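You operate a simulated robot arm through the tools that you are given. There is no shell and no other tool. Be economical: measure what you need, move in short steps, check, and stop when the job is done.

The job below is to be done with a simulated two-armed robot. You get a single attempt, and the scene is never put back.

Task
On the top of the wall bench, fold the blue towel in half, so that its two short edges meet.

The check looks at the end state, three seconds after you hand in, the way a careful person would. Anything else that was tipped, shoved, dropped, spilled or broken makes it a failure. Flat cloth is picked up by pressing the open fingertips on it (5 to 10 N) and closing them slowly along it; thin cloth reads only 2 to 8 mm in the jaws.

Robot
Two 6-joint arms with two-finger parallel grippers on one trunk, on a base that drives. Base frame: it is fixed to the floor where the robot stands at the start and does not move with it; the origin is under the middle of the robot, x ahead of it, y to its left, z up. Units: mm, rad, N and s.
The left shoulder is at the start at [80, 216, 1495], the right one opposite. With the tool pointing down near the work surface each hand reaches from about 100 to 660 mm from the robot's upright axis, wherever it stands, measured 20 degrees to its own side. Places, roughly: top of the wall bench [500, 200, 800]. Payload 3.43 kg a hand.
The tool frame of a hand sits at the grasp point between the pads (the TCP): z along the fingers, y along the line on which they close. The tips reach 30 mm beyond it. Largest opening 94 mm; finger width 28, thickness 10; the body of the gripper, 50 by 96 mm, starts 55 mm behind the TCP.
Orientation is told as [roll, pitch, yaw] about the base's x, y, z axes, in that order, counted from this pose: with the fingers straight down and closing along the base's y, the tool's x points along the base's -x, its y along +y and its z along -z.

Tools
- The arms move only by the tool arm_command. It takes "left_commands", "right_commands" or both (then of equal length, played together; a hand with none holds still); each is a list that holds one entry, the list of rows, each a list of 7 numbers: the gripper command, from -1 (fully open) to 1 (shut), values between in proportion, then the shift along the base's x, y, z in mm, then the turn, a rotation vector about the base's x, y, z in rad. In form: [[[hand, dx, dy, dz, rx, ry, rz], ...]]. A call has 1 to 10 rows; each row is the pose to reach, as a shift and turn from the pose commanded when the call began. A row lasts 0.2 s, in which the tool goes at most 50 mm and 0.15 rad; a call with a longer step from one row to the next is refused whole, and so is a gripper value outside its range. A pose out of reach is approached as far as the arm can. The call stops where the force on the tool passes 40 N (or 10 N more than at its start, if that is more) or the arm is blocked; 0.2 s more then pass. The fingers move at their own pace (about 72 mm/s each) and stop on an object; they squeeze with about 32 N. The grip force told is the motor's: it shows also when the fingers shut on nothing. Time passes only in rows, and 0.2 s behind the last, so rows that repeat a pose let the fingers close. The reply holds the time, the measured pose of the TCP, the force on the tool along the base axes, the opening and the grip force, in the units named above and with some noise, with the torque about the TCP (base axes, N m) and any sound that the robot's microphone picked up.
- Cameras (640 x 400 px; columns grow to the right, rows downward): "scene" is now at [84.5, 17.2, 1631.1]; the picture's right is [0.28, -0.96, 0.00], its down [-0.89, -0.26, -0.38] and it looks along [0.37, 0.11, -0.92] (base axes); focal length 275 px, centre (320, 200). "left" rides on the left gripper at [76, -14, -102] in its tool frame; the picture's right is [0.18, 0.98, 0.00], its down [-0.75, 0.14, -0.64] and it looks along [-0.63, 0.12, 0.77] (tool axes); focal length 243 px, centre (320, 200). "right" rides on the right gripper at [76, 14, -103] in its tool frame; the picture's right is [-0.18, 0.98, 0.00], its down [-0.75, -0.14, -0.64] and it looks along [-0.63, -0.12, 0.77] (tool axes); focal length 243 px, centre (320, 200).
- capture(camera): a new picture of that camera. It takes no simulated time.
- move_column(by): slides the trunk up (or, below 0, down) by that many mm; the arms and the scene camera ride with it, the base frame stays. It gives what a move gives, with no picture.
- steer(legs): drives the robot by 1 to 6 legs, each [ahead, left, turn to the left] in mm, mm and rad, along the robot's own axes; the way and the turn of a leg run together, so that a leg with both is an arc; at most 1500 mm and 3.142 rad a leg. The arms and the cameras ride along, it lands a little off, and it stops where it bumps. It gives what a move gives.
- turn_head(pan, tilt): turns the head with the scene camera to pan (to the left, within 1.501 rad either way) and tilt (down, from -0.506 to 1.204), counted from straight ahead of the robot. It gives what a move gives.
- point_at(camera, pixels): there is no depth. For up to 12 entries [column, row, z] of the newest picture of that camera ("zoom" is the newest enlarged one), the place [x, y] in the base frame at which the ray of that pixel passes the height z, good to about 2 mm. It takes no simulated time.
- zoom(camera, box): a new picture of the part [left, top, right, bottom] of that camera's present view, enlarged. It takes no simulated time.
- hand_in(): hands the job in; it is judged then, once.

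Keep the steps short. Do not move on a guess: measure, check each grasp and each placing, and mend mistakes. In all there are 80 turns and 62 pictures (those below and enlarged ones count). Leave the grippers open and the arms clear of the work at the hand-in unless told otherwise, and finish with a single line.

The tools are called after "Emit:" as name(argument=value, ...) on one line, values as JSON. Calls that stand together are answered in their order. arm_command: Moves the arms, as the interface text tells. Its arguments: {"type":"object","properties":{"left_commands":{"type":"array"},"right_commands":{"type":"array"}},"required":[]} The other tools are called the same way: move_column (by) slides the trunk up or down; steer (legs) drives the base; turn_head (pan, tilt) turns the head that bears the scene camera; capture (camera) takes a picture; point_at (camera, pixels) gives the place at which the rays of pixels pass given heights; zoom (camera, box) takes an enlarged picture of a part of a camera's view; hand_in () hands the job in.

At the start:

```text
time: 0.0
left_tool_pos: [386.6, 422.2, 932.5]
left_orientation: [0.002, -0.003, 0.001]
left_force: [0.1, -0.5, -0.2]
left_torque: [0.02, 0.0, -0.03]
left_finger_gap: 94.2
left_grip_force: 0.0
right_tool_pos: [318.1, -14.4, 877.6]
right_orientation: [0.0, -0.001, 0.001]
right_force: [-0.1, -0.6, 0.2]
right_torque: [0.02, 0.0, 0.03]
right_finger_gap: 94.0
right_grip_force: 0.0
trunk travel left (down, up): [-725.0, 115.0]
robot x, y, heading: [-1.9, -0.8, 0.003]
head pan, tilt: [0.281, 1.176]
```

scene: 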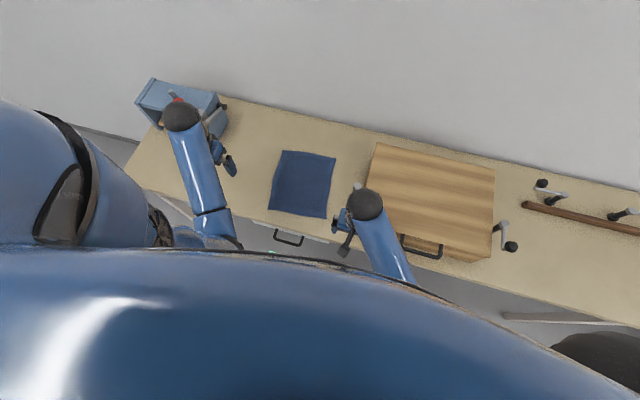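
right: 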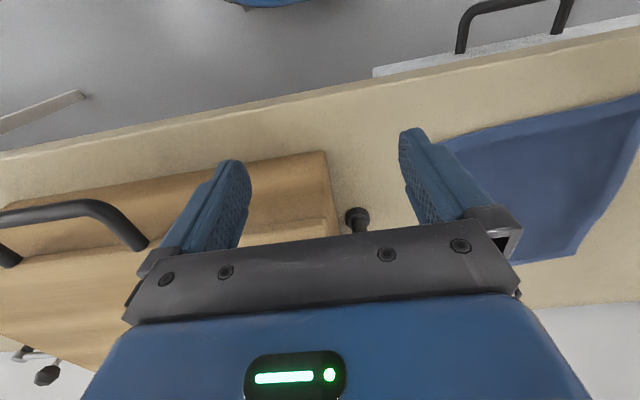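
left: 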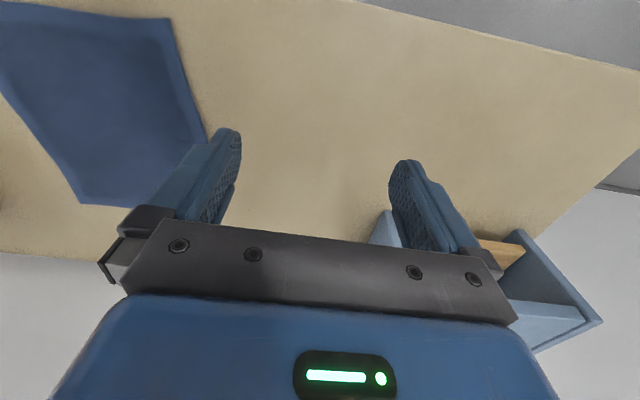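

The blue towel lies at about (268–336, 150–218) in the scene view. I'll enlarge it and then measure its corners.

Emit:
zoom(camera="scene", box=[220, 120, 380, 240])

Emit:
point_at(camera="scene", pixels=[[283, 150, 800], [336, 157, 800], [325, 218, 800], [268, 210, 800], [375, 143, 800], [362, 186, 800], [225, 130, 800], [250, 222, 800], [330, 230, 800]])

```text
3.33 times, centred on (300, 180) of scene
```

zoom: 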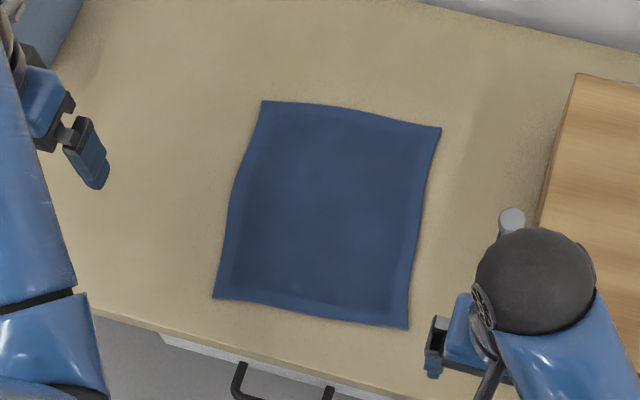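

```text
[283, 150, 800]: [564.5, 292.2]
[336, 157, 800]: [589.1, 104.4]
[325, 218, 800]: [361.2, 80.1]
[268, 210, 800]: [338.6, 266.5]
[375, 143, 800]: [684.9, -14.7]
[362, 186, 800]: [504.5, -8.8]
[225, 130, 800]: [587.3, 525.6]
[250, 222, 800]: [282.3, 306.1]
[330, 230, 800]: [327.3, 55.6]
```

Emit:
point_at(camera="zoom", pixels=[[262, 101, 803], [441, 127, 803], [408, 328, 803], [213, 298, 803], [231, 200, 803], [427, 205, 803], [350, 106, 803], [310, 315, 803], [200, 342, 800], [400, 395, 800], [575, 73, 800], [535, 220, 800]])

```text
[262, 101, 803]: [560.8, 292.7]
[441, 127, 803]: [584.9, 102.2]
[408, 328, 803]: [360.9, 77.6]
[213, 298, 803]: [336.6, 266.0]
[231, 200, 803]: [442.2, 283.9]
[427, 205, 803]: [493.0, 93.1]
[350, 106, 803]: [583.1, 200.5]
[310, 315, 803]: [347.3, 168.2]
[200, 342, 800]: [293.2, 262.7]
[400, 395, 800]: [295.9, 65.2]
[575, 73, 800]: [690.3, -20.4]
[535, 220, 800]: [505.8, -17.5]
```

The near and far edges are about 191 mm long, the sides about 225 mm, so the short edges are the near one (x≈345) and the far one (x≈575). The right hand can't reach the far edge well from here. I'll bring the left hand inward first, then drive sideways to centre on the towel.

Emit:
arm_command(left_commands=[[[-1, 0, -25, 10, 0, 0, 0], [-1, 0, -50, 20, 0, 0, 0], [-1, 0, -75, 30, 0, 0, 0], [-1, 0, -100, 40, 0, 0, 0]]], right_commands=[[[-1, 0, 0, 15, 0, 0, 0], [-1, 0, 0, 30, 0, 0, 0], [-1, 0, 0, 45, 0, 0, 0], [-1, 0, 0, 60, 0, 0, 0]]])

Emit:
steer(legs=[[0, 180, 0]])

Emit:
turn_head(pan=0, tilt=1.1)

Emit:
capture(camera="scene")

```text
time: 1.0
left_tool_pos: [386.6, 321.6, 928.9]
left_orientation: [0.005, -0.009, 0.002]
left_force: [-0.5, 0.1, 0.5]
left_torque: [-0.04, 0.03, 0.04]
left_finger_gap: 94.2
left_grip_force: 0.0
left hand out of reach, approached as far as the arm can: row 1, 2, 3, 4
right_tool_pos: [318.0, -15.4, 927.0]
right_orientation: [0.003, -0.002, 0.0]
right_force: [0.0, 0.1, -0.5]
right_torque: [-0.01, 0.0, 0.0]
right_finger_gap: 94.2
right_grip_force: 0.0
right hand out of reach, approached as far as the arm can: row 4
trunk travel left (down, up): [-725.0, 115.0]
robot x, y, heading: [-2.2, 2.4, -0.0]
head pan, tilt: [0.281, 1.176]
```

```text
time: 2.5
left_tool_pos: [388.2, 500.1, 930.4]
left_orientation: [0.008, -0.008, -0.002]
left_force: [0.3, -0.2, 0.3]
left_torque: [0.03, 0.02, 0.0]
left_finger_gap: 93.8
left_grip_force: 0.0
right_tool_pos: [317.8, 162.6, 926.0]
right_orientation: [0.006, -0.002, -0.003]
right_force: [0.3, -0.6, 0.0]
right_torque: [0.04, -0.01, -0.03]
right_finger_gap: 93.9
right_grip_force: 0.0
trunk travel left (down, up): [-725.0, 115.0]
robot x, y, heading: [2.1, 177.6, -0.002]
head pan, tilt: [0.281, 1.176]
```

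```text
time: 3.3
left_tool_pos: [388.7, 502.2, 930.0]
left_orientation: [0.006, -0.008, 0.0]
left_force: [1.2, -0.7, -0.4]
left_torque: [0.0, 0.01, -0.02]
left_finger_gap: 93.7
left_grip_force: 0.0
right_tool_pos: [318.9, 164.3, 925.9]
right_orientation: [0.002, -0.001, -0.002]
right_force: [-0.4, -0.3, -1.5]
right_torque: [-0.01, -0.01, -0.02]
right_finger_gap: 94.2
right_grip_force: 0.0
trunk travel left (down, up): [-725.0, 115.0]
robot x, y, heading: [-2.5, 179.0, -0.001]
head pan, tilt: [0.0, 1.1]
```

```text
57 pictures are left
```

scene: 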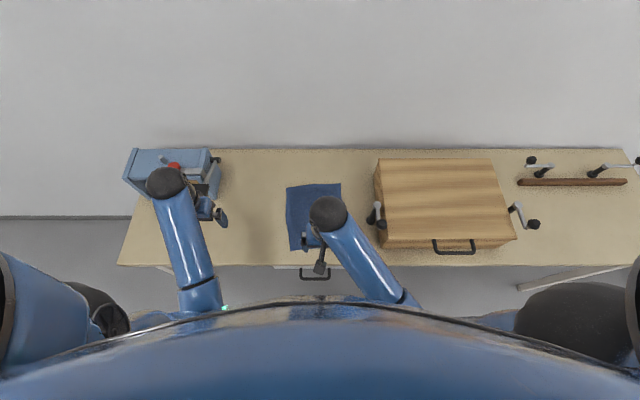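

The robot is now centred. The cranks belong to the wooden board, clear of the towel. Next I'll move both hands above the near corners, right to (370,105) and left to (352,241), turned 0.127 rad to match the edge, and set the jaws to about 36 mm.

Emit:
arm_command(left_commands=[[[-1, 0, -40, 0, 0, 0, 0.02], [-0.5, -5, -80, 0, 0, 0, 0.04], [0, -15, -120, 0, 0, 0, 0.06], [0.23, -25, -160, 0, 0, 0, 0.09], [0.23, -30, -200, 0, 0, 0, 0.11], [0.23, -34, -235, 0, 0, 0, 0.127], [0.23, -37, -261, 0, 0, 0, 0.127], [0.23, -37, -261, 0, 0, 0, 0.127]]], right_commands=[[[-1, 10, -15, -5, 0, 0, 0.03], [-0.5, 20, -30, -10, 0, 0, 0.06], [0, 30, -45, -15, 0, 0, 0.1], [0.23, 40, -59, -20, 0, 0, 0.127], [0.23, 50, -59, -30, 0, 0, 0.127], [0.23, 50, -59, -40, 0, 0, 0.127], [0.23, 50, -59, -40, 0, 0, 0.127], [0.23, 50, -59, -40, 0, 0, 0.127]]])

Emit:
capture(camera="left")

Emit:
capture(camera="right")

```text
time: 5.1
left_tool_pos: [351.7, 241.2, 928.2]
left_orientation: [0.0, -0.012, 0.127]
left_force: [0.1, 0.5, -0.1]
left_torque: [-0.01, -0.03, -0.01]
left_finger_gap: 36.1
left_grip_force: 0.1
right_tool_pos: [368.2, 105.9, 885.6]
right_orientation: [0.003, -0.002, 0.125]
right_force: [0.5, -0.4, 0.2]
right_torque: [0.0, 0.01, -0.01]
right_finger_gap: 36.0
right_grip_force: 0.0
trunk travel left (down, up): [-725.0, 115.0]
robot x, y, heading: [-2.0, 182.5, -0.002]
head pan, tilt: [0.0, 1.1]
```

```text
56 pictures are left
```

left: 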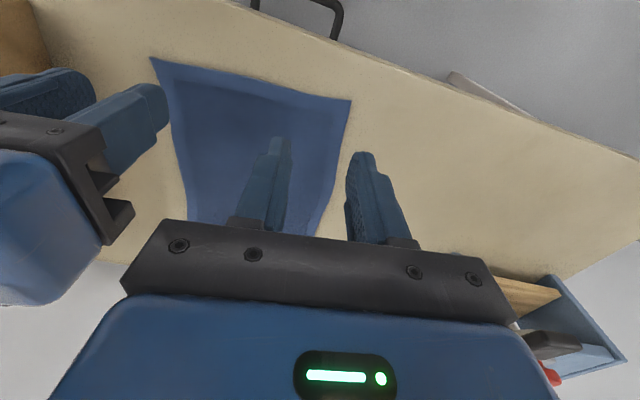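

```text
55 pictures are left
```

right: 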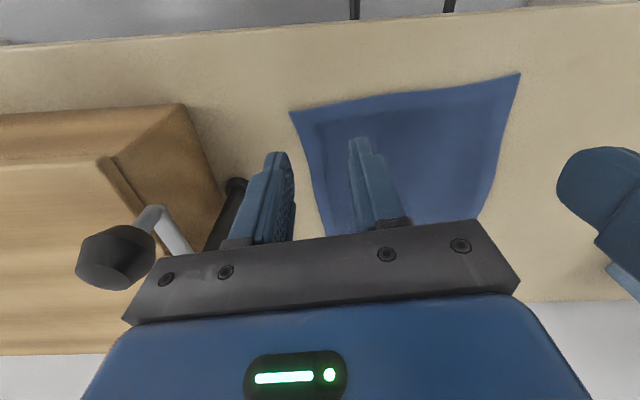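

I see the towel in both wrist views. The crank beside the board stands up near the right hand's path, so I'll locate it and check the near corners in both views.

Emit:
point_at(camera="left", pixels=[[151, 58, 803], [351, 101, 803]])

Emit:
point_at(camera="right", pixels=[[290, 112, 803], [520, 73, 803], [115, 258, 850], [115, 258, 900], [115, 258, 950], [148, 210, 850], [148, 210, 900], [155, 235, 850], [155, 235, 900]])

Emit:
zoom(camera="scene", box=[260, 140, 420, 260])

```text
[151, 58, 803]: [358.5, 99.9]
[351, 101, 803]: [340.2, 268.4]
```

```text
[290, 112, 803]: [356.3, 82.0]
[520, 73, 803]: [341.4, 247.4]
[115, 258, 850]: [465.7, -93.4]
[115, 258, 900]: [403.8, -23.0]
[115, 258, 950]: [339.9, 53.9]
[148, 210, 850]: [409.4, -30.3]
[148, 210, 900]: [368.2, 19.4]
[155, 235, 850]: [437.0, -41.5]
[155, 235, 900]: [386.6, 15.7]
```

```text
3.33 times, centred on (340, 200) of scene
```

zoom: 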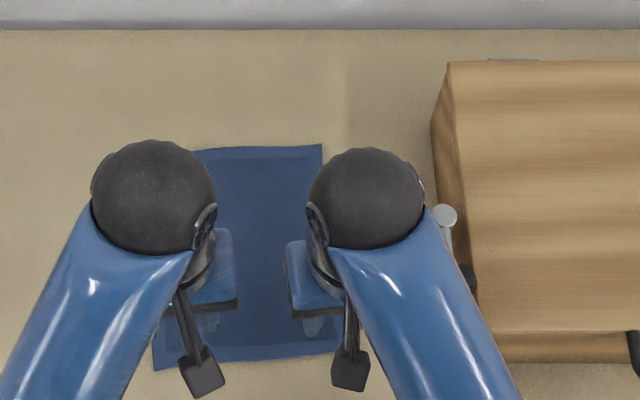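

The three views disagree at z=803, so the bench top is probably lower, nearer 763. I'll recompute at other heights.

Emit:
point_at(camera="left", pixels=[[151, 58, 775], [351, 101, 775], [151, 58, 763], [351, 101, 763], [151, 58, 750], [351, 101, 750]])

Emit:
point_at(camera="right", pixels=[[290, 112, 775], [520, 73, 775], [290, 112, 763], [520, 73, 763], [290, 112, 750], [520, 73, 750]])

Emit:
point_at(camera="zoom", pixels=[[154, 371, 763], [322, 145, 763], [154, 371, 750], [322, 145, 750], [444, 215, 850], [444, 215, 900], [470, 275, 850], [470, 275, 800]])

```text
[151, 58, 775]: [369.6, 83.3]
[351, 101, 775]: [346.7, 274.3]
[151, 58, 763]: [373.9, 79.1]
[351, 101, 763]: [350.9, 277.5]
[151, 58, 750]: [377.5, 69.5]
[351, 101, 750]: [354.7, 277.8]
```

```text
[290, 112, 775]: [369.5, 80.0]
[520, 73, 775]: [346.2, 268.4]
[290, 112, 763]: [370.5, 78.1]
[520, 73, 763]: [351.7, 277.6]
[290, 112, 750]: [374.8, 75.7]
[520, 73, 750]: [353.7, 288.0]
```

```text
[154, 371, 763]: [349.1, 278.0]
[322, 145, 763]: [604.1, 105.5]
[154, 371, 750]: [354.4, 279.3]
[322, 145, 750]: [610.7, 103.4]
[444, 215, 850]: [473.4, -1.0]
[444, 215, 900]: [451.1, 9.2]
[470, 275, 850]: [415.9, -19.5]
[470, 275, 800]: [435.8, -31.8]
```

Consistent at z≈763: near corners C≈(372,79) and D≈(350,278), far corners B≈(604,105) and A≈(582,304). I'll move above the corrected grasp points, right (382,106) and left (366,254), with the TCP at about 815.

Emit:
arm_command(left_commands=[[[0.23, 5, 4, -20, 0, 0, 0], [0.23, 10, 8, -40, 0, 0, -0.01], [0.23, 14, 12, -65, 0, 0, -0.015], [0.23, 14, 12, -90, 0, 0, -0.015], [0.23, 14, 12, -113, 0, 0, -0.015], [0.23, 14, 12, -113, 0, 0, -0.015]]], right_commands=[[[0.23, 5, 0, -10, 0, 0, 0], [0.23, 10, 0, -20, 0, 0, -0.01], [0.23, 14, 0, -35, 0, 0, -0.015], [0.23, 14, 0, -50, 0, 0, -0.015], [0.23, 14, 0, -70, 0, 0, -0.015], [0.23, 14, 0, -70, 0, 0, -0.015]]])

Emit:
capture(camera="left")

Emit:
capture(camera="right")

```text
time: 6.5
left_tool_pos: [365.5, 252.6, 815.6]
left_orientation: [0.005, -0.01, 0.11]
left_force: [1.0, 0.4, 0.1]
left_torque: [-0.02, 0.0, 0.01]
left_finger_gap: 36.4
left_grip_force: 0.0
right_tool_pos: [382.3, 106.2, 817.0]
right_orientation: [0.002, -0.001, 0.109]
right_force: [-0.2, 0.2, 0.2]
right_torque: [-0.02, 0.01, 0.01]
right_finger_gap: 36.3
right_grip_force: 0.0
trunk travel left (down, up): [-725.0, 115.0]
robot x, y, heading: [-1.7, 180.0, -0.001]
head pan, tilt: [0.0, 1.1]
```

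```text
53 pictures are left
```

left: 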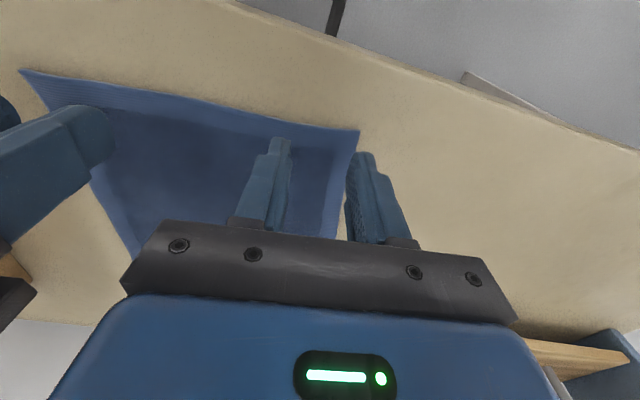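

```text
52 pictures are left
```

right: 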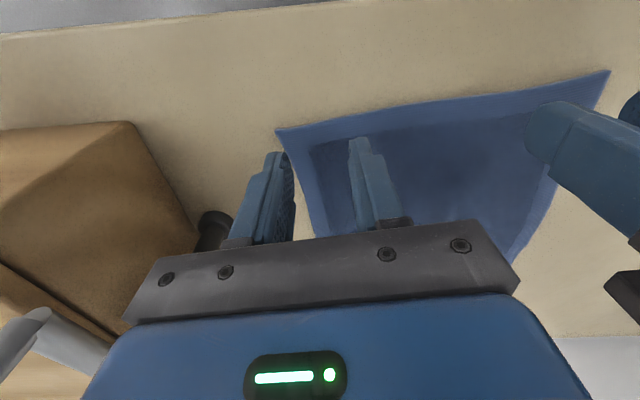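

Quick re-check of the corners from this closer height.

Emit:
point_at(camera="left", pixels=[[358, 130, 765], [20, 70, 765], [358, 130, 775], [20, 70, 775]])

Emit:
point_at(camera="right", pixels=[[276, 130, 765], [609, 71, 765], [276, 130, 775], [609, 71, 775]])

```text
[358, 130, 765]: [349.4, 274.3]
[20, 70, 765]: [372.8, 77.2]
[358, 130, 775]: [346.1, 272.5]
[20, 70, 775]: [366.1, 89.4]
```

```text
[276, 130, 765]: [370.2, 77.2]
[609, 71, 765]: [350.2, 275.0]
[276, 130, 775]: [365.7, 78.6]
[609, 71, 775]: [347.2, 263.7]
```

Corners agree at z=765. I'll lower both hands to just above contact, moving the left hand 4 mm inward.

Emit:
arm_command(left_commands=[[[0.23, 0, -4, -6, 0, 0, 0], [0.23, 0, -4, -12, 0, 0, 0], [0.23, 0, -4, -16, 0, 0, 0], [0.23, 0, -4, -19, 0, 0, 0]]], right_commands=[[[0.23, 0, 0, -6, 0, 0, 0], [0.23, 0, 0, -12, 0, 0, 0], [0.23, 0, 0, -16, 0, 0, 0], [0.23, 0, 0, -20, 0, 0, 0]]])

```text
time: 7.5
left_tool_pos: [365.0, 249.5, 797.4]
left_orientation: [0.004, -0.01, 0.11]
left_force: [0.6, 1.1, -0.2]
left_torque: [0.0, 0.0, -0.03]
left_finger_gap: 36.1
left_grip_force: 0.1
right_tool_pos: [382.0, 105.1, 796.6]
right_orientation: [0.0, -0.005, 0.109]
right_force: [-0.4, 0.3, 0.8]
right_torque: [0.03, 0.0, 0.02]
right_finger_gap: 36.2
right_grip_force: 0.0
trunk travel left (down, up): [-725.0, 115.0]
robot x, y, heading: [-1.1, 181.2, -0.009]
head pan, tilt: [0.0, 1.1]
```

No contact yet; going down 4 mm more.

Emit:
arm_command(left_commands=[[[0.23, 0, 0, -1, 0, 0, 0], [0.23, 0, 0, -2, 0, 0, 0], [0.23, 0, 0, -3, 0, 0, 0], [0.23, 0, 0, -4, 0, 0, 0]]], right_commands=[[[0.23, 0, 0, -1, 0, 0, 0], [0.23, 0, 0, -2, 0, 0, 0], [0.23, 0, 0, -3, 0, 0, 0], [0.23, 0, 0, -4, 0, 0, 0]]])

```text
time: 8.5
left_tool_pos: [365.4, 248.1, 793.6]
left_orientation: [0.004, -0.009, 0.11]
left_force: [1.3, -0.9, 3.6]
left_torque: [-0.03, -0.02, 0.0]
left_finger_gap: 35.9
left_grip_force: 0.0
right_tool_pos: [382.5, 105.3, 793.4]
right_orientation: [0.001, -0.002, 0.111]
right_force: [0.5, -0.1, 7.7]
right_torque: [0.01, 0.03, 0.0]
right_finger_gap: 36.1
right_grip_force: 0.1
trunk travel left (down, up): [-725.0, 115.0]
robot x, y, heading: [-1.3, 179.2, -0.001]
head pan, tilt: [0.0, 1.1]
```

Contact: 3.6 N left, 7.7 N right. I'll press the left down 1 mm more and close both slowly.

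Emit:
arm_command(left_commands=[[[0.23, 0, 0, -1, 0, 0, 0], [0.3, 0, 0, -1, 0, 0, 0], [0.38, 0, 0, -1, 0, 0, 0], [0.46, 0, 0, -1, 0, 0, 0], [0.54, 0, 0, -1, 0, 0, 0], [0.62, 0, 0, -1, 0, 0, 0], [0.7, 0, 0, -1, 0, 0, 0], [0.8, 0, 0, -1, 0, 0, 0], [0.9, 0, 0, -1, 0, 0, 0], [1, 0, 0, -1, 0, 0, 0]]], right_commands=[[[0.23, 0, 0, 0, 0, 0, 0], [0.3, 0, 0, 0, 0, 0, 0], [0.38, 0, 0, 0, 0, 0, 0], [0.46, 0, 0, 0, 0, 0, 0], [0.54, 0, 0, 0, 0, 0, 0], [0.62, 0, 0, 0, 0, 0, 0], [0.7, 0, 0, 0, 0, 0, 0], [0.8, 0, 0, 0, 0, 0, 0], [0.9, 0, 0, 0, 0, 0, 0], [1, 0, 0, 0, 0, 0, 0]]])

Emit:
capture(camera="left")

Emit:
capture(camera="right")

```text
time: 10.7
left_tool_pos: [365.3, 247.9, 794.9]
left_orientation: [-0.001, -0.013, 0.109]
left_force: [3.3, -22.8, 8.5]
left_torque: [-0.75, -0.13, -0.08]
left_finger_gap: 4.0
left_grip_force: 31.8
right_tool_pos: [381.7, 104.7, 793.0]
right_orientation: [0.005, -0.003, 0.112]
right_force: [-3.2, 22.7, 5.7]
right_torque: [0.77, 0.09, 0.1]
right_finger_gap: 3.9
right_grip_force: 32.3
trunk travel left (down, up): [-725.0, 115.0]
robot x, y, heading: [0.4, 180.7, -0.004]
head pan, tilt: [0.0, 1.1]
```

```text
51 pictures are left
```

left: 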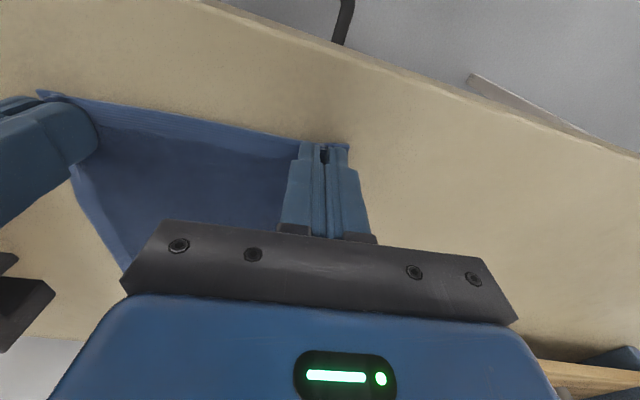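

```text
50 pictures are left
```

right: 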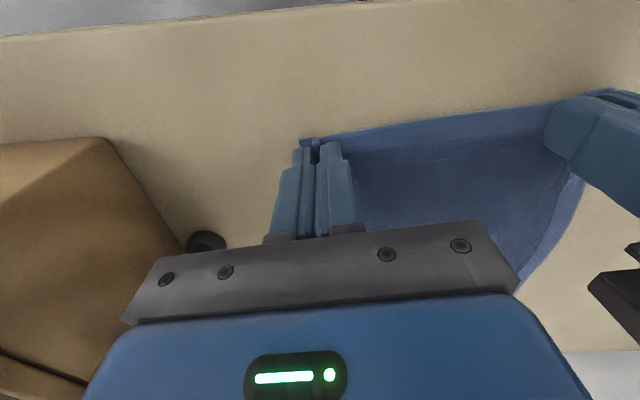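

Both jaws hold at 4 mm, with 22 N of tension between them. I'll lift a little and ease the hands inward by 4 mm each.

Emit:
arm_command(left_commands=[[[1, 0, -2, 2, 0, 0, 0], [1, 0, -4, 5, 0, 0, 0], [1, 2, -4, 12, 0, 0, 0], [1, 4, -4, 20, 0, 0, 0], [1, 8, -4, 30, 0, 0, 0], [1, 8, -4, 30, 0, 0, 0]]], right_commands=[[[1, 0, 2, 2, 0, 0, 0], [1, 0, 4, 5, 0, 0, 0], [1, 2, 4, 12, 0, 0, 0], [1, 4, 4, 20, 0, 0, 0], [1, 8, 4, 30, 0, 0, 0], [1, 8, 4, 30, 0, 0, 0]]])

Emit:
capture(camera="left")

Emit:
capture(camera="right")

```text
time: 12.1
left_tool_pos: [373.7, 245.0, 821.4]
left_orientation: [0.004, -0.008, 0.11]
left_force: [1.1, -8.8, -0.2]
left_torque: [-0.23, -0.04, -0.03]
left_finger_gap: 3.6
left_grip_force: 31.7
right_tool_pos: [390.4, 108.1, 821.9]
right_orientation: [0.001, 0.0, 0.111]
right_force: [-1.2, 8.6, -0.2]
right_torque: [0.24, 0.04, 0.01]
right_finger_gap: 3.7
right_grip_force: 31.9
trunk travel left (down, up): [-725.0, 115.0]
robot x, y, heading: [4.7, 182.7, -0.0]
head pan, tilt: [0.0, 1.1]
```

```text
49 pictures are left
```

left: 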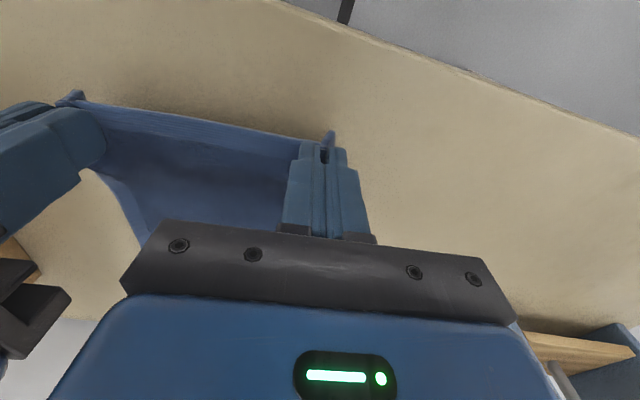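

```text
48 pictures are left
```

right: 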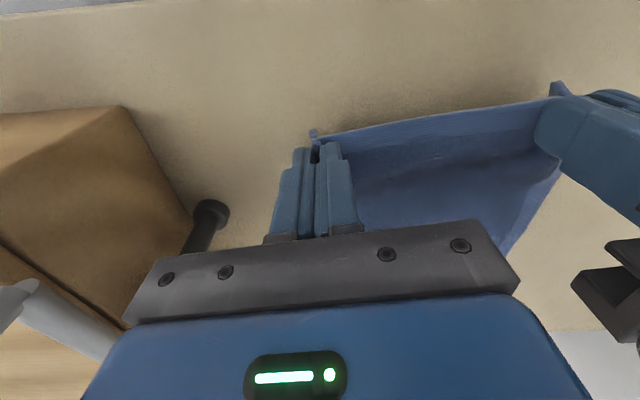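

The near edge is lifted cleanly. I'll check where the far edge lies now.

Emit:
zoom(camera="scene", box=[260, 140, 420, 260])

```text
3.33 times, centred on (340, 200) of scene
```

zoom: 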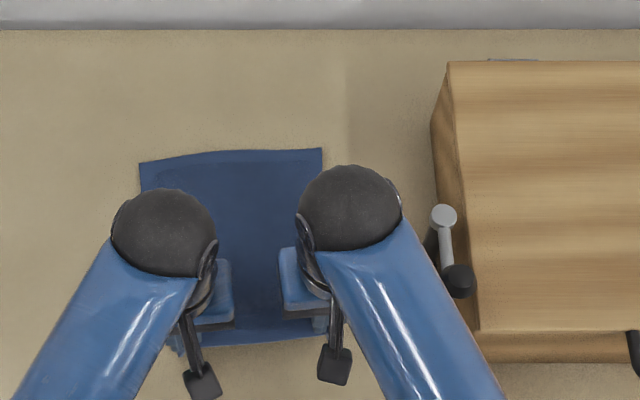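

Emit:
point_at(camera="zoom", pixels=[[139, 162, 765], [322, 147, 765], [230, 150, 765], [443, 215, 850], [443, 215, 800], [458, 280, 850], [430, 120, 765], [480, 360, 765]])

```text
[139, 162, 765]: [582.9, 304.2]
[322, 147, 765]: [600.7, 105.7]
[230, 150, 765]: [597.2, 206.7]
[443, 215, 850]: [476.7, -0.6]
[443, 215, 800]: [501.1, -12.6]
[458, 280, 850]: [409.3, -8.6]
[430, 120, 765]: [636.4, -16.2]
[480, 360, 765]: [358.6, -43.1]
```

The far edge is undisturbed, but this grip takes 28 mm of edge and would leave a doubled-back hem after the fold. I'll lay the edge back exactly as it was, open, and regrip with only a narrow strip and the fingers tilted.

Emit:
arm_command(left_commands=[[[1, -3, 1, -8, 0, 0, 0], [1, -6, 2, -16, 0, 0, 0], [1, -8, 4, -23, 0, 0, 0], [1, -8, 4, -27, 0, 0, 0], [0.7, -8, 4, -27, 0, 0, 0], [0.4, -8, 4, -27, 0, 0, 0], [0.15, -8, 4, -27, 0, 0, 0], [0.15, -8, 4, -15, 0, 0, 0], [0.15, -8, 4, 5, 0, 0, 0], [0.15, -8, 4, 30, 0, 0, 0]]], right_commands=[[[1, -3, -1, -8, 0, 0, 0], [1, -6, -2, -16, 0, 0, 0], [1, -8, -4, -23, 0, 0, 0], [1, -8, -4, -27, 0, 0, 0], [0.7, -8, -4, -27, 0, 0, 0], [0.4, -8, -4, -27, 0, 0, 0], [0.15, -8, -4, -27, 0, 0, 0], [0.15, -8, -4, -15, 0, 0, 0], [0.15, -8, -4, 5, 0, 0, 0], [0.15, -8, -4, 30, 0, 0, 0]]])

Emit:
capture(camera="left")

Emit:
capture(camera="right")

```text
time: 14.3
left_tool_pos: [364.3, 248.4, 851.7]
left_orientation: [0.003, -0.009, 0.111]
left_force: [0.4, -1.0, -0.9]
left_torque: [0.0, 0.01, 0.0]
left_finger_gap: 40.2
left_grip_force: 0.0
right_tool_pos: [382.7, 105.4, 852.6]
right_orientation: [0.005, 0.0, 0.111]
right_force: [-0.1, 0.6, -0.3]
right_torque: [0.0, 0.02, -0.05]
right_finger_gap: 39.8
right_grip_force: 0.1
trunk travel left (down, up): [-725.0, 115.0]
robot x, y, heading: [3.4, 182.1, -0.003]
head pan, tilt: [0.0, 1.1]
```

```text
46 pictures are left
```

left: 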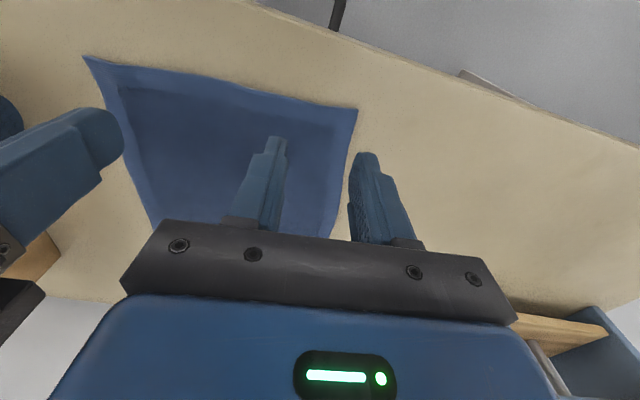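

```text
45 pictures are left
```

right: 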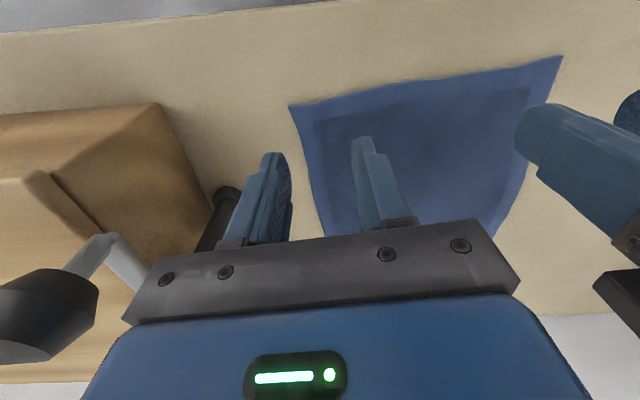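

The cloth sprang back flat. I'll measure the near corners again.

Emit:
point_at(camera="left", pixels=[[358, 108, 765], [83, 56, 765]])

Emit:
point_at(camera="right", pixels=[[289, 105, 765], [563, 56, 765]])

```text
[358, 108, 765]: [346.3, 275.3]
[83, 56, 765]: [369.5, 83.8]
```

```text
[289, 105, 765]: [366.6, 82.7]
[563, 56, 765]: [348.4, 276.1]
```

Near corners are C≈(368,83) and D≈(347,275). I'll tilt both hands 0.5 rad so the fingers point forward and down, and place the rear tip corner about 6 mm inside the near edge.

Emit:
arm_command(left_commands=[[[0.15, -3, 0.5, 0, 0.013, -0.124, 0], [0.15, -6, 0.5, 0, 0.027, -0.249, 0], [0.15, -10, 0.5, 0, 0.04, -0.373, 0], [0.15, -10, 0.5, -12, 0.053, -0.497, 0], [0.15, -10, 0.5, -25, 0.053, -0.497, 0], [0.15, -10, 0.5, -37, 0.053, -0.497, 0], [0.15, -10, 0.5, -37, 0.053, -0.497, 0]]], right_commands=[[[0.15, -4, 1, 0, 0.013, -0.124, 0], [0.15, -8, 3, 0, 0.027, -0.249, 0], [0.15, -13, 5, 0, 0.04, -0.373, 0], [0.15, -13.5, 5, -12, 0.053, -0.497, 0], [0.15, -13.5, 5, -25, 0.053, -0.497, 0], [0.15, -13.5, 5, -37, 0.053, -0.497, 0], [0.15, -13.5, 5, -37, 0.053, -0.497, 0]]])

Emit:
capture(camera="left")

Emit:
capture(camera="right")

```text
time: 15.9
left_tool_pos: [355.4, 249.6, 815.7]
left_orientation: [0.0, -0.51, 0.112]
left_force: [-0.5, 0.1, -0.3]
left_torque: [0.0, 0.0, -0.01]
left_finger_gap: 40.0
left_grip_force: 0.1
right_tool_pos: [368.1, 110.8, 815.1]
right_orientation: [-0.001, -0.502, 0.11]
right_force: [0.1, 0.1, -1.1]
right_torque: [0.03, 0.03, 0.0]
right_finger_gap: 40.0
right_grip_force: 0.0
trunk travel left (down, up): [-725.0, 115.0]
robot x, y, heading: [-0.1, 181.4, -0.005]
head pan, tilt: [0.0, 1.1]
```

```text
44 pictures are left
```

left: 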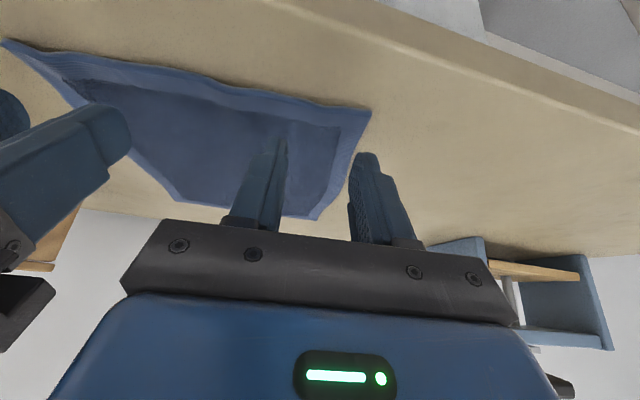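

```text
43 pictures are left
```

right: 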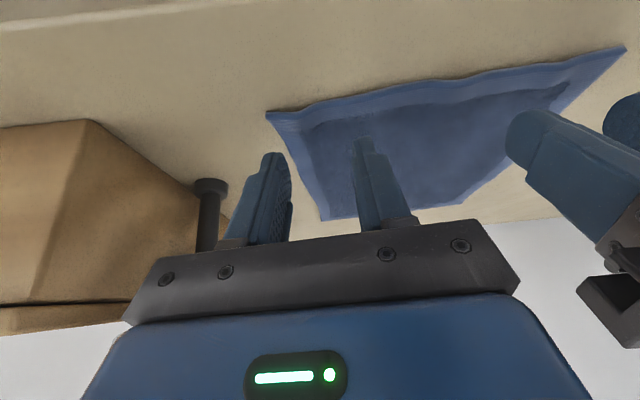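

Tilt achieved, pose as planned. Descending 16 mm, then in small steps to contact.

Emit:
arm_command(left_commands=[[[0.15, 0, 0, -6, 0, 0, 0], [0.15, 0, 0, -12, 0, 0, 0], [0.15, 0, 0, -16, 0, 0, 0], [0.15, 0, 0, -17, 0, 0, 0], [0.15, 0, 0, -18, 0, 0, 0], [0.15, 0, 0, -19, 0, 0, 0]]], right_commands=[[[0.15, 0, 0, -6, 0, 0, 0], [0.15, 0, 0, -12, 0, 0, 0], [0.15, 0, 0, -16, 0, 0, 0], [0.15, 0, 0, -17, 0, 0, 0], [0.15, 0, 0, -18, 0, 0, 0], [0.15, 0, 0, -19, 0, 0, 0]]])

```text
time: 17.3
left_tool_pos: [355.2, 248.9, 796.3]
left_orientation: [0.001, -0.509, 0.113]
left_force: [0.5, -0.3, 2.2]
left_torque: [-0.01, -0.01, -0.03]
left_finger_gap: 39.8
left_grip_force: 0.0
right_tool_pos: [368.7, 110.5, 797.3]
right_orientation: [-0.002, -0.503, 0.11]
right_force: [0.2, -0.5, 1.8]
right_torque: [-0.01, 0.0, 0.01]
right_finger_gap: 40.3
right_grip_force: 0.0
trunk travel left (down, up): [-725.0, 115.0]
robot x, y, heading: [-1.4, 179.0, -0.005]
head pan, tilt: [0.0, 1.1]
```

Light contact (about 2 N each). I'll press about 1.3 mm more and close slowly, drifting inward by 2 mm each to ease the tension.

Emit:
arm_command(left_commands=[[[0.15, 0, 0, -1.3, 0, 0, 0], [0.25, 0, 0, -1.3, 0, 0, 0], [0.35, 0, -0.5, -1.3, 0, 0, 0], [0.45, 0, -1, -1.3, 0, 0, 0], [0.55, 0, -1, -1.3, 0, 0, 0], [0.64, 0, -1.5, -1.3, 0, 0, 0], [0.73, 0, -1.5, -1.3, 0, 0, 0], [0.82, 0, -2, -1.3, 0, 0, 0], [0.91, 0, -2, -1.3, 0, 0, 0], [1, 0, -2, -1.3, 0, 0, 0]]], right_commands=[[[0.15, 0, 0, -1.3, 0, 0, 0], [0.25, 0, 0, -1.3, 0, 0, 0], [0.35, 0, 0.5, -1.3, 0, 0, 0], [0.45, 0, 1, -1.3, 0, 0, 0], [0.55, 0, 1, -1.3, 0, 0, 0], [0.64, 0, 1.5, -1.3, 0, 0, 0], [0.73, 0, 1.5, -1.3, 0, 0, 0], [0.82, 0, 2, -1.3, 0, 0, 0], [0.91, 0, 2, -1.3, 0, 0, 0], [1, 0, 2, -1.3, 0, 0, 0]]])

Emit:
capture(camera="left")

Emit:
capture(camera="right")

```text
time: 19.5
left_tool_pos: [355.3, 247.0, 795.8]
left_orientation: [0.002, -0.509, 0.113]
left_force: [1.2, -3.4, 6.7]
left_torque: [-0.13, -0.06, 0.04]
left_finger_gap: 4.1
left_grip_force: 31.9
right_tool_pos: [369.2, 113.2, 795.4]
right_orientation: [0.001, -0.503, 0.11]
right_force: [-0.5, 4.0, 2.6]
right_torque: [0.12, 0.0, 0.0]
right_finger_gap: 3.1
right_grip_force: 31.5
trunk travel left (down, up): [-725.0, 115.0]
robot x, y, heading: [-0.9, 181.0, -0.002]
head pan, tilt: [0.0, 1.1]
```

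```text
42 pictures are left
```

left: 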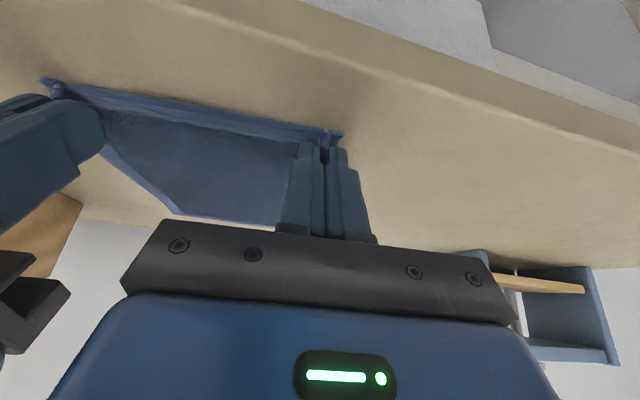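

```text
41 pictures are left
```

right: 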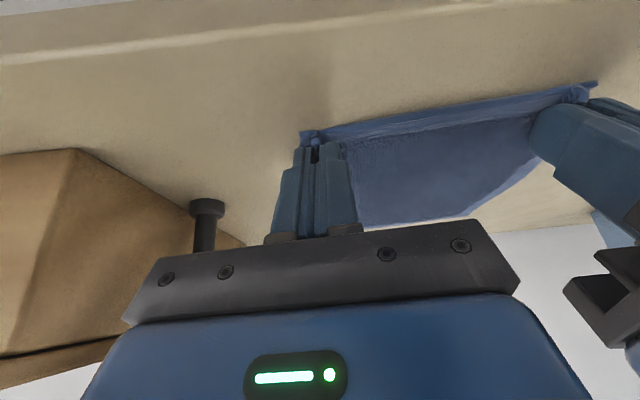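

Both grips hold (4.1 and 3.1 mm) with a narrow strip. I'll carry the edge up and forward along an arc while rotating the hands gradually, in two halves.

Emit:
arm_command(left_commands=[[[1, 8, 1, 20, 0, 0, 0], [1, 20, 2, 40, -0.005, 0.05, 0], [1, 36, 4, 58, -0.011, 0.1, 0], [1, 54, 6, 74, -0.016, 0.15, 0], [1, 74, 8, 87, -0.022, 0.2, 0], [1, 94, 10, 96, -0.027, 0.25, 0], [1, 114, 12, 100, -0.033, 0.3, 0], [1, 134, 14, 98, -0.038, 0.35, 0], [1, 134, 14, 98, -0.038, 0.35, 0]]], right_commands=[[[1, 8, 1, 20, 0, 0, 0], [1, 20, 2, 40, -0.005, 0.05, 0], [1, 36, 4, 58, -0.011, 0.1, 0], [1, 54, 6, 74, -0.016, 0.15, 0], [1, 74, 8, 87, -0.022, 0.2, 0], [1, 94, 10, 96, -0.027, 0.25, 0], [1, 114, 12, 100, -0.033, 0.3, 0], [1, 134, 14, 98, -0.038, 0.35, 0], [1, 134, 14, 98, -0.038, 0.35, 0]]])

Emit:
capture(camera="left")

Emit:
zoom(camera="scene", box=[260, 140, 420, 260])

```text
time: 21.5
left_tool_pos: [490.1, 261.2, 893.7]
left_orientation: [0.002, -0.156, 0.111]
left_force: [0.5, -4.3, 0.4]
left_torque: [-0.08, -0.01, 0.09]
left_finger_gap: 3.9
left_grip_force: 32.2
right_tool_pos: [503.5, 127.8, 893.9]
right_orientation: [-0.001, -0.15, 0.11]
right_force: [-1.0, 3.5, 0.8]
right_torque: [0.09, 0.02, -0.03]
right_finger_gap: 3.2
right_grip_force: 31.9
trunk travel left (down, up): [-725.0, 115.0]
robot x, y, heading: [-0.1, 180.5, -0.0]
head pan, tilt: [0.0, 1.1]
```

```text
40 pictures are left
```

left: 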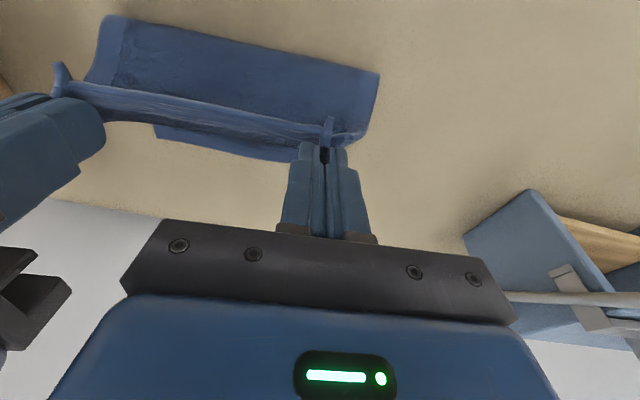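

```text
3.33 times, centred on (340, 200) of scene
```

zoom: 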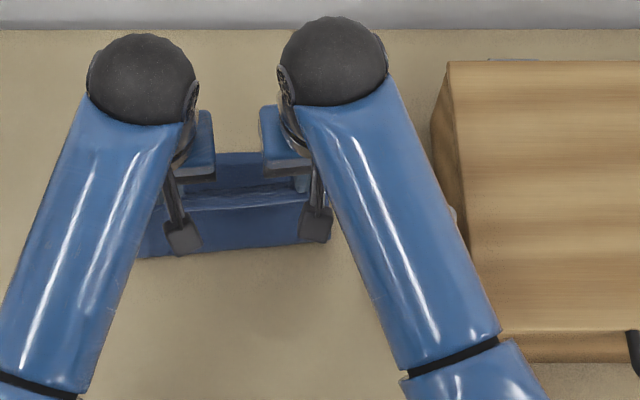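

The fold line is visible and the cloth is held. I'll verify the far edge hasn't slid before the second half.

Emit:
point_at(camera="zoom", pixels=[[218, 153, 765], [258, 151, 765], [140, 258, 765], [325, 243, 765]])

Emit:
point_at(camera="left", pixels=[[158, 139, 765], [365, 135, 765], [290, 160, 765], [100, 16, 770], [380, 73, 770]])

```text
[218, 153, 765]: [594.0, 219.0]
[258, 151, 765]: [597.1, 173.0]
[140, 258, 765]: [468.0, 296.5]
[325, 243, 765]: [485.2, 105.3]
```

```text
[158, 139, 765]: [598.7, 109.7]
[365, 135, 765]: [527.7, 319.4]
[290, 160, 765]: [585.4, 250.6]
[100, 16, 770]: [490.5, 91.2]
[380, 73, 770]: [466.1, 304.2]
```

The far edge is unmoved (x≈594 at y=219, about 599 at y=110). I'll complete the arc to 10 mm above the far edge.

Emit:
arm_command(left_commands=[[[1, 18, 2, -4, -0.005, 0.05, 0], [1, 36, 4, -12, -0.011, 0.1, 0], [1, 54, 6, -24, -0.016, 0.15, 0], [1, 70, 8, -38, -0.022, 0.2, 0], [1, 83, 9, -53, -0.027, 0.25, 0], [1, 93, 10, -67, -0.033, 0.3, 0], [1, 100, 10, -78, -0.038, 0.35, 0], [1, 104, 10, -86, -0.038, 0.35, 0], [1, 104, 10, -86, -0.038, 0.35, 0]]], right_commands=[[[1, 18, 2, -4, -0.005, 0.05, 0], [1, 36, 4, -12, -0.011, 0.1, 0], [1, 54, 6, -24, -0.016, 0.15, 0], [1, 70, 8, -38, -0.022, 0.2, 0], [1, 83, 9, -53, -0.027, 0.25, 0], [1, 93, 10, -67, -0.033, 0.3, 0], [1, 100, 10, -78, -0.038, 0.35, 0], [1, 104, 10, -86, -0.038, 0.35, 0], [1, 104, 10, -86, -0.038, 0.35, 0]]])

Emit:
capture(camera="left")

Emit:
capture(camera="right")

Emit:
zoom(camera="scene", box=[260, 140, 420, 260])

```text
time: 23.5
left_tool_pos: [593.4, 272.1, 807.6]
left_orientation: [0.002, 0.196, 0.112]
left_force: [0.1, -7.6, 1.0]
left_torque: [-0.22, 0.0, 0.12]
left_finger_gap: 3.8
left_grip_force: 32.1
right_tool_pos: [590.5, 132.7, 824.4]
right_orientation: [0.001, 0.203, 0.109]
right_force: [0.1, 8.1, -1.4]
right_torque: [0.23, 0.0, -0.15]
right_finger_gap: 3.1
right_grip_force: 31.9
right hand out of reach, approached as far as the arm can: row 7, 8, 9
trunk travel left (down, up): [-725.0, 115.0]
robot x, y, heading: [-1.0, 180.6, 0.0]
head pan, tilt: [0.0, 1.1]
```

```text
38 pictures are left
```

left: 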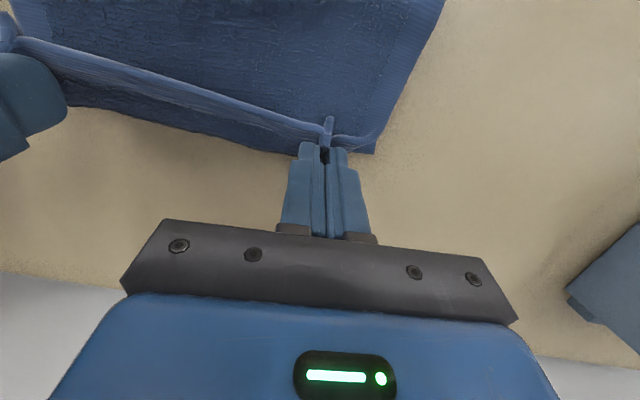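

```text
37 pictures are left
```

right: 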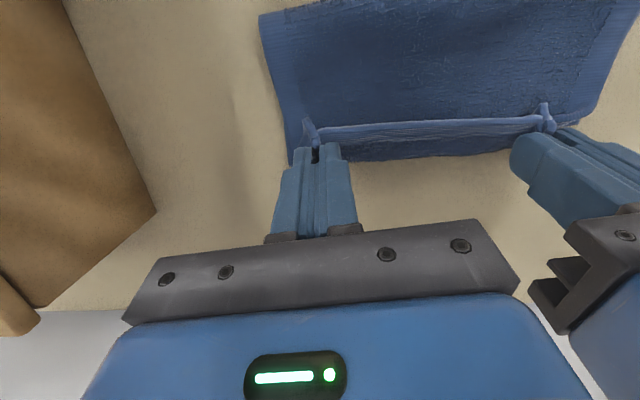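

```text
3.33 times, centred on (340, 200) of scene
```

zoom: 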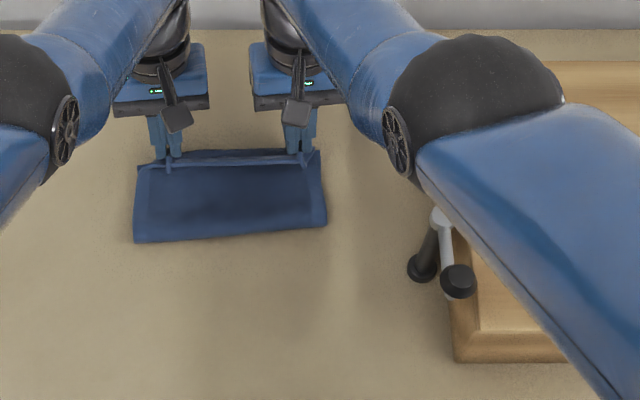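

Looking good: the flap hangs just over the far edge. Only the right hand hit its reach limit with the tilt. I'll take the tilt out of the right hand and bring it to (602,137,806).

Emit:
arm_command(left_commands=[[[1, 0, 0, 0, 0, 0, 0], [1, 1, 0, 0, 0, 0, 0], [1, 2, 0, 0, 0, 0, 0], [1, 2, 0, -1, 0, 0, 0], [1, 2, 0, -2, 0, 0, 0]]], right_commands=[[[1, 0, 0, 0, 0.01, -0.1, 0], [1, 0, 1, -2, 0.022, -0.2, 0], [1, 6, 2, -8, 0.022, -0.2, 0], [1, 12, 3, -14, 0.022, -0.2, 0], [1, 12, 4, -19, 0.022, -0.2, 0]]])

Emit:
zoom(camera="scene", box=[280, 160, 360, 220])

Emit:
capture(camera="right")

```text
time: 24.7
left_tool_pos: [593.4, 271.8, 806.7]
left_orientation: [0.003, 0.194, 0.112]
left_force: [-0.2, -4.3, 0.4]
left_torque: [-0.16, -0.07, 0.1]
left_finger_gap: 4.3
left_grip_force: 32.1
left hand out of reach, approached as far as the arm can: row 5
right_tool_pos: [601.2, 134.9, 804.9]
right_orientation: [0.002, 0.001, 0.11]
right_force: [-1.0, 5.2, 0.9]
right_torque: [0.12, 0.06, -0.02]
right_finger_gap: 2.9
right_grip_force: 32.0
trunk travel left (down, up): [-725.0, 115.0]
robot x, y, heading: [-2.2, 183.4, -0.005]
head pan, tilt: [0.0, 1.1]
```

```text
6.67 times, centred on (320, 190) of scene
```

zoom: 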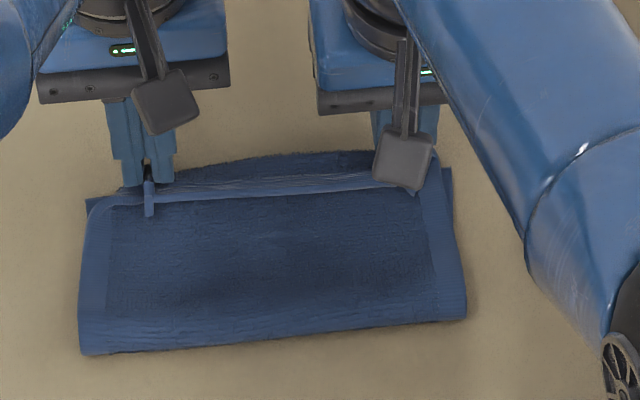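

```text
34 pictures are left
```

right: 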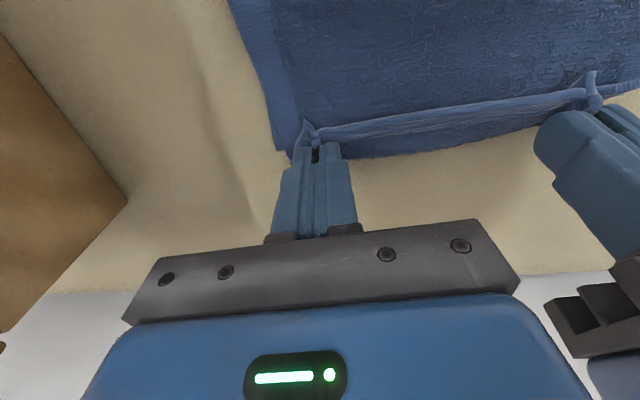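

Left also reaches its limit while tilted, so I'll untilt it too and lower both to just touch the lower layer.

Emit:
arm_command(left_commands=[[[1, -1, 0, 0, 0.005, -0.07, 0], [1, -1, 0, -2, 0.015, -0.14, 0], [1, -1, 0, -4, 0.022, -0.2, 0], [1, -1, 0, -6, 0.022, -0.2, 0], [1, -1, 0, -8, 0.022, -0.2, 0], [1, -1, 0, -9, 0.022, -0.2, 0]]], right_commands=[[[1, 0, 0, -1, 0, 0, 0], [1, 0, 0, -2, 0, 0, 0], [1, 0, 0, -3, 0, 0, 0], [1, 0, 0, -4, 0, 0, 0], [1, 0, 0, -6, 0, 0, 0], [1, 0, 0, -7, 0, 0, 0]]])

Emit:
capture(camera="left")

```text
time: 25.4
left_tool_pos: [613.4, 265.6, 797.7]
left_orientation: [0.0, 0.021, 0.109]
left_force: [-7.1, 0.7, 29.1]
left_torque: [-0.04, 0.49, -0.03]
left_finger_gap: 4.3
left_grip_force: 31.4
left hand out of reach, approached as far as the arm can: row 1, 2, 3
right_tool_pos: [596.7, 135.9, 804.2]
right_orientation: [-0.001, -0.003, 0.11]
right_force: [-0.4, 0.6, 0.2]
right_torque: [0.04, 0.01, -0.02]
right_finger_gap: 2.9
right_grip_force: 31.9
trunk travel left (down, up): [-725.0, 115.0]
robot x, y, heading: [1.0, 180.0, -0.001]
head pan, tilt: [0.0, 1.1]
stopped in row 3 (left hand): the force on the tool passed its limit at 45 N (the readings are from after the stop); the commanded pose is now the measured one
```

```text
33 pictures are left
```

left: 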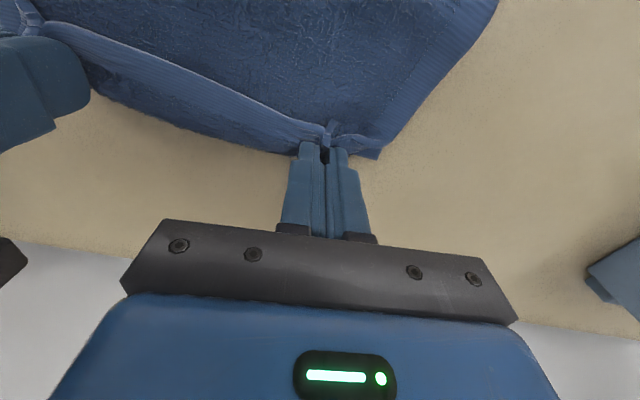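

The left hand lurched forward to x=613 near its limit and pressed 29 N. I'll lift it 6 mm and bring it back to (592,272).

Emit:
arm_command(left_commands=[[[1, 0, 0, 4, 0, 0, 0], [1, -5, 2, 7, 0, 0, 0], [1, -12, 4, 8, 0, 0, 0], [1, -18, 6, 8, 0, 0, 0], [1, -21, 6, 8, 0, 0, 0], [1, -21, 6, 8, 0, 0, 0]]], right_commands=[[[1, 0, 0, 0, 0, 0, 0], [1, 2, 0, 0, 0, 0, 0], [1, 4, 0, 0, 0, 0, 0], [1, 4, 0, 0, 0, 0, 0], [1, 4, 0, 0, 0, 0, 0], [1, 4, 0, 0, 0, 0, 0]]])

Emit:
zoom(camera="scene", box=[280, 160, 360, 220])

Emit:
capture(camera="left")

```text
time: 26.5
left_tool_pos: [618.7, 265.9, 797.1]
left_orientation: [-0.001, 0.011, 0.108]
left_force: [-7.0, -2.1, 28.7]
left_torque: [-0.12, 0.49, 0.0]
left_finger_gap: 4.0
left_grip_force: 32.0
left hand out of reach, approached as far as the arm can: row 2, 3, 4, 5
right_tool_pos: [604.0, 133.6, 803.0]
right_orientation: [0.001, -0.001, 0.109]
right_force: [-0.4, 0.4, 0.9]
right_torque: [0.0, 0.05, -0.03]
right_finger_gap: 2.9
right_grip_force: 32.2
trunk travel left (down, up): [-725.0, 115.0]
robot x, y, heading: [1.1, 182.8, 0.001]
head pan, tilt: [0.0, 1.1]
stopped in row 5 (left hand): the force on the tool passed its limit at 42 N (the readings are from after the stop); the commanded pose is now the measured one
```

```text
6.67 times, centred on (320, 190) of scene
```

zoom: 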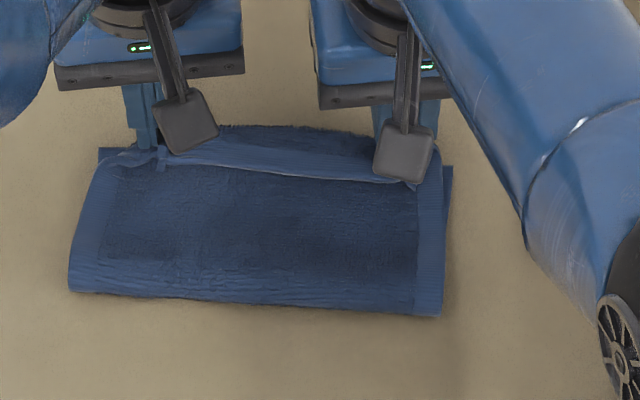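

```text
31 pictures are left
```

left: 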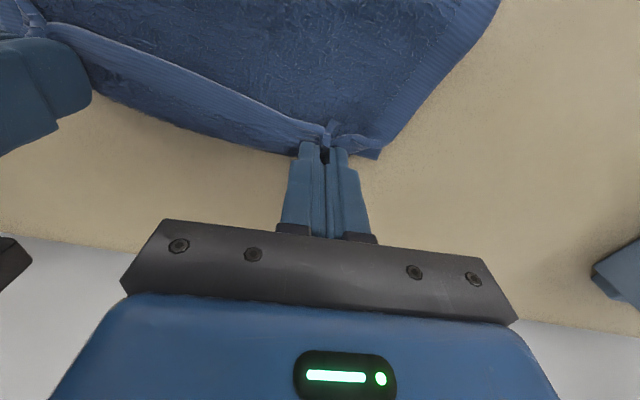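

The towel as a whole slid slightly, but the flap edge and far edge still line up. The left arm won't back off by itself, so I'll relieve its pressure by raising the trunk a few mm.

Emit:
move_column(by=4)

```text
time: 27.1
left_tool_pos: [617.3, 265.5, 799.1]
left_orientation: [-0.001, 0.014, 0.109]
left_force: [2.1, -2.4, 11.1]
left_torque: [-0.12, 0.05, 0.04]
left_finger_gap: 4.0
left_grip_force: 32.1
right_tool_pos: [605.9, 135.0, 806.1]
right_orientation: [-0.002, -0.001, 0.111]
right_force: [-0.4, 0.4, 0.0]
right_torque: [-0.01, 0.01, -0.03]
right_finger_gap: 2.8
right_grip_force: 32.0
trunk travel left (down, up): [-729.0, 111.0]
robot x, y, heading: [0.0, 180.1, -0.001]
head pan, tilt: [0.0, 1.1]
```

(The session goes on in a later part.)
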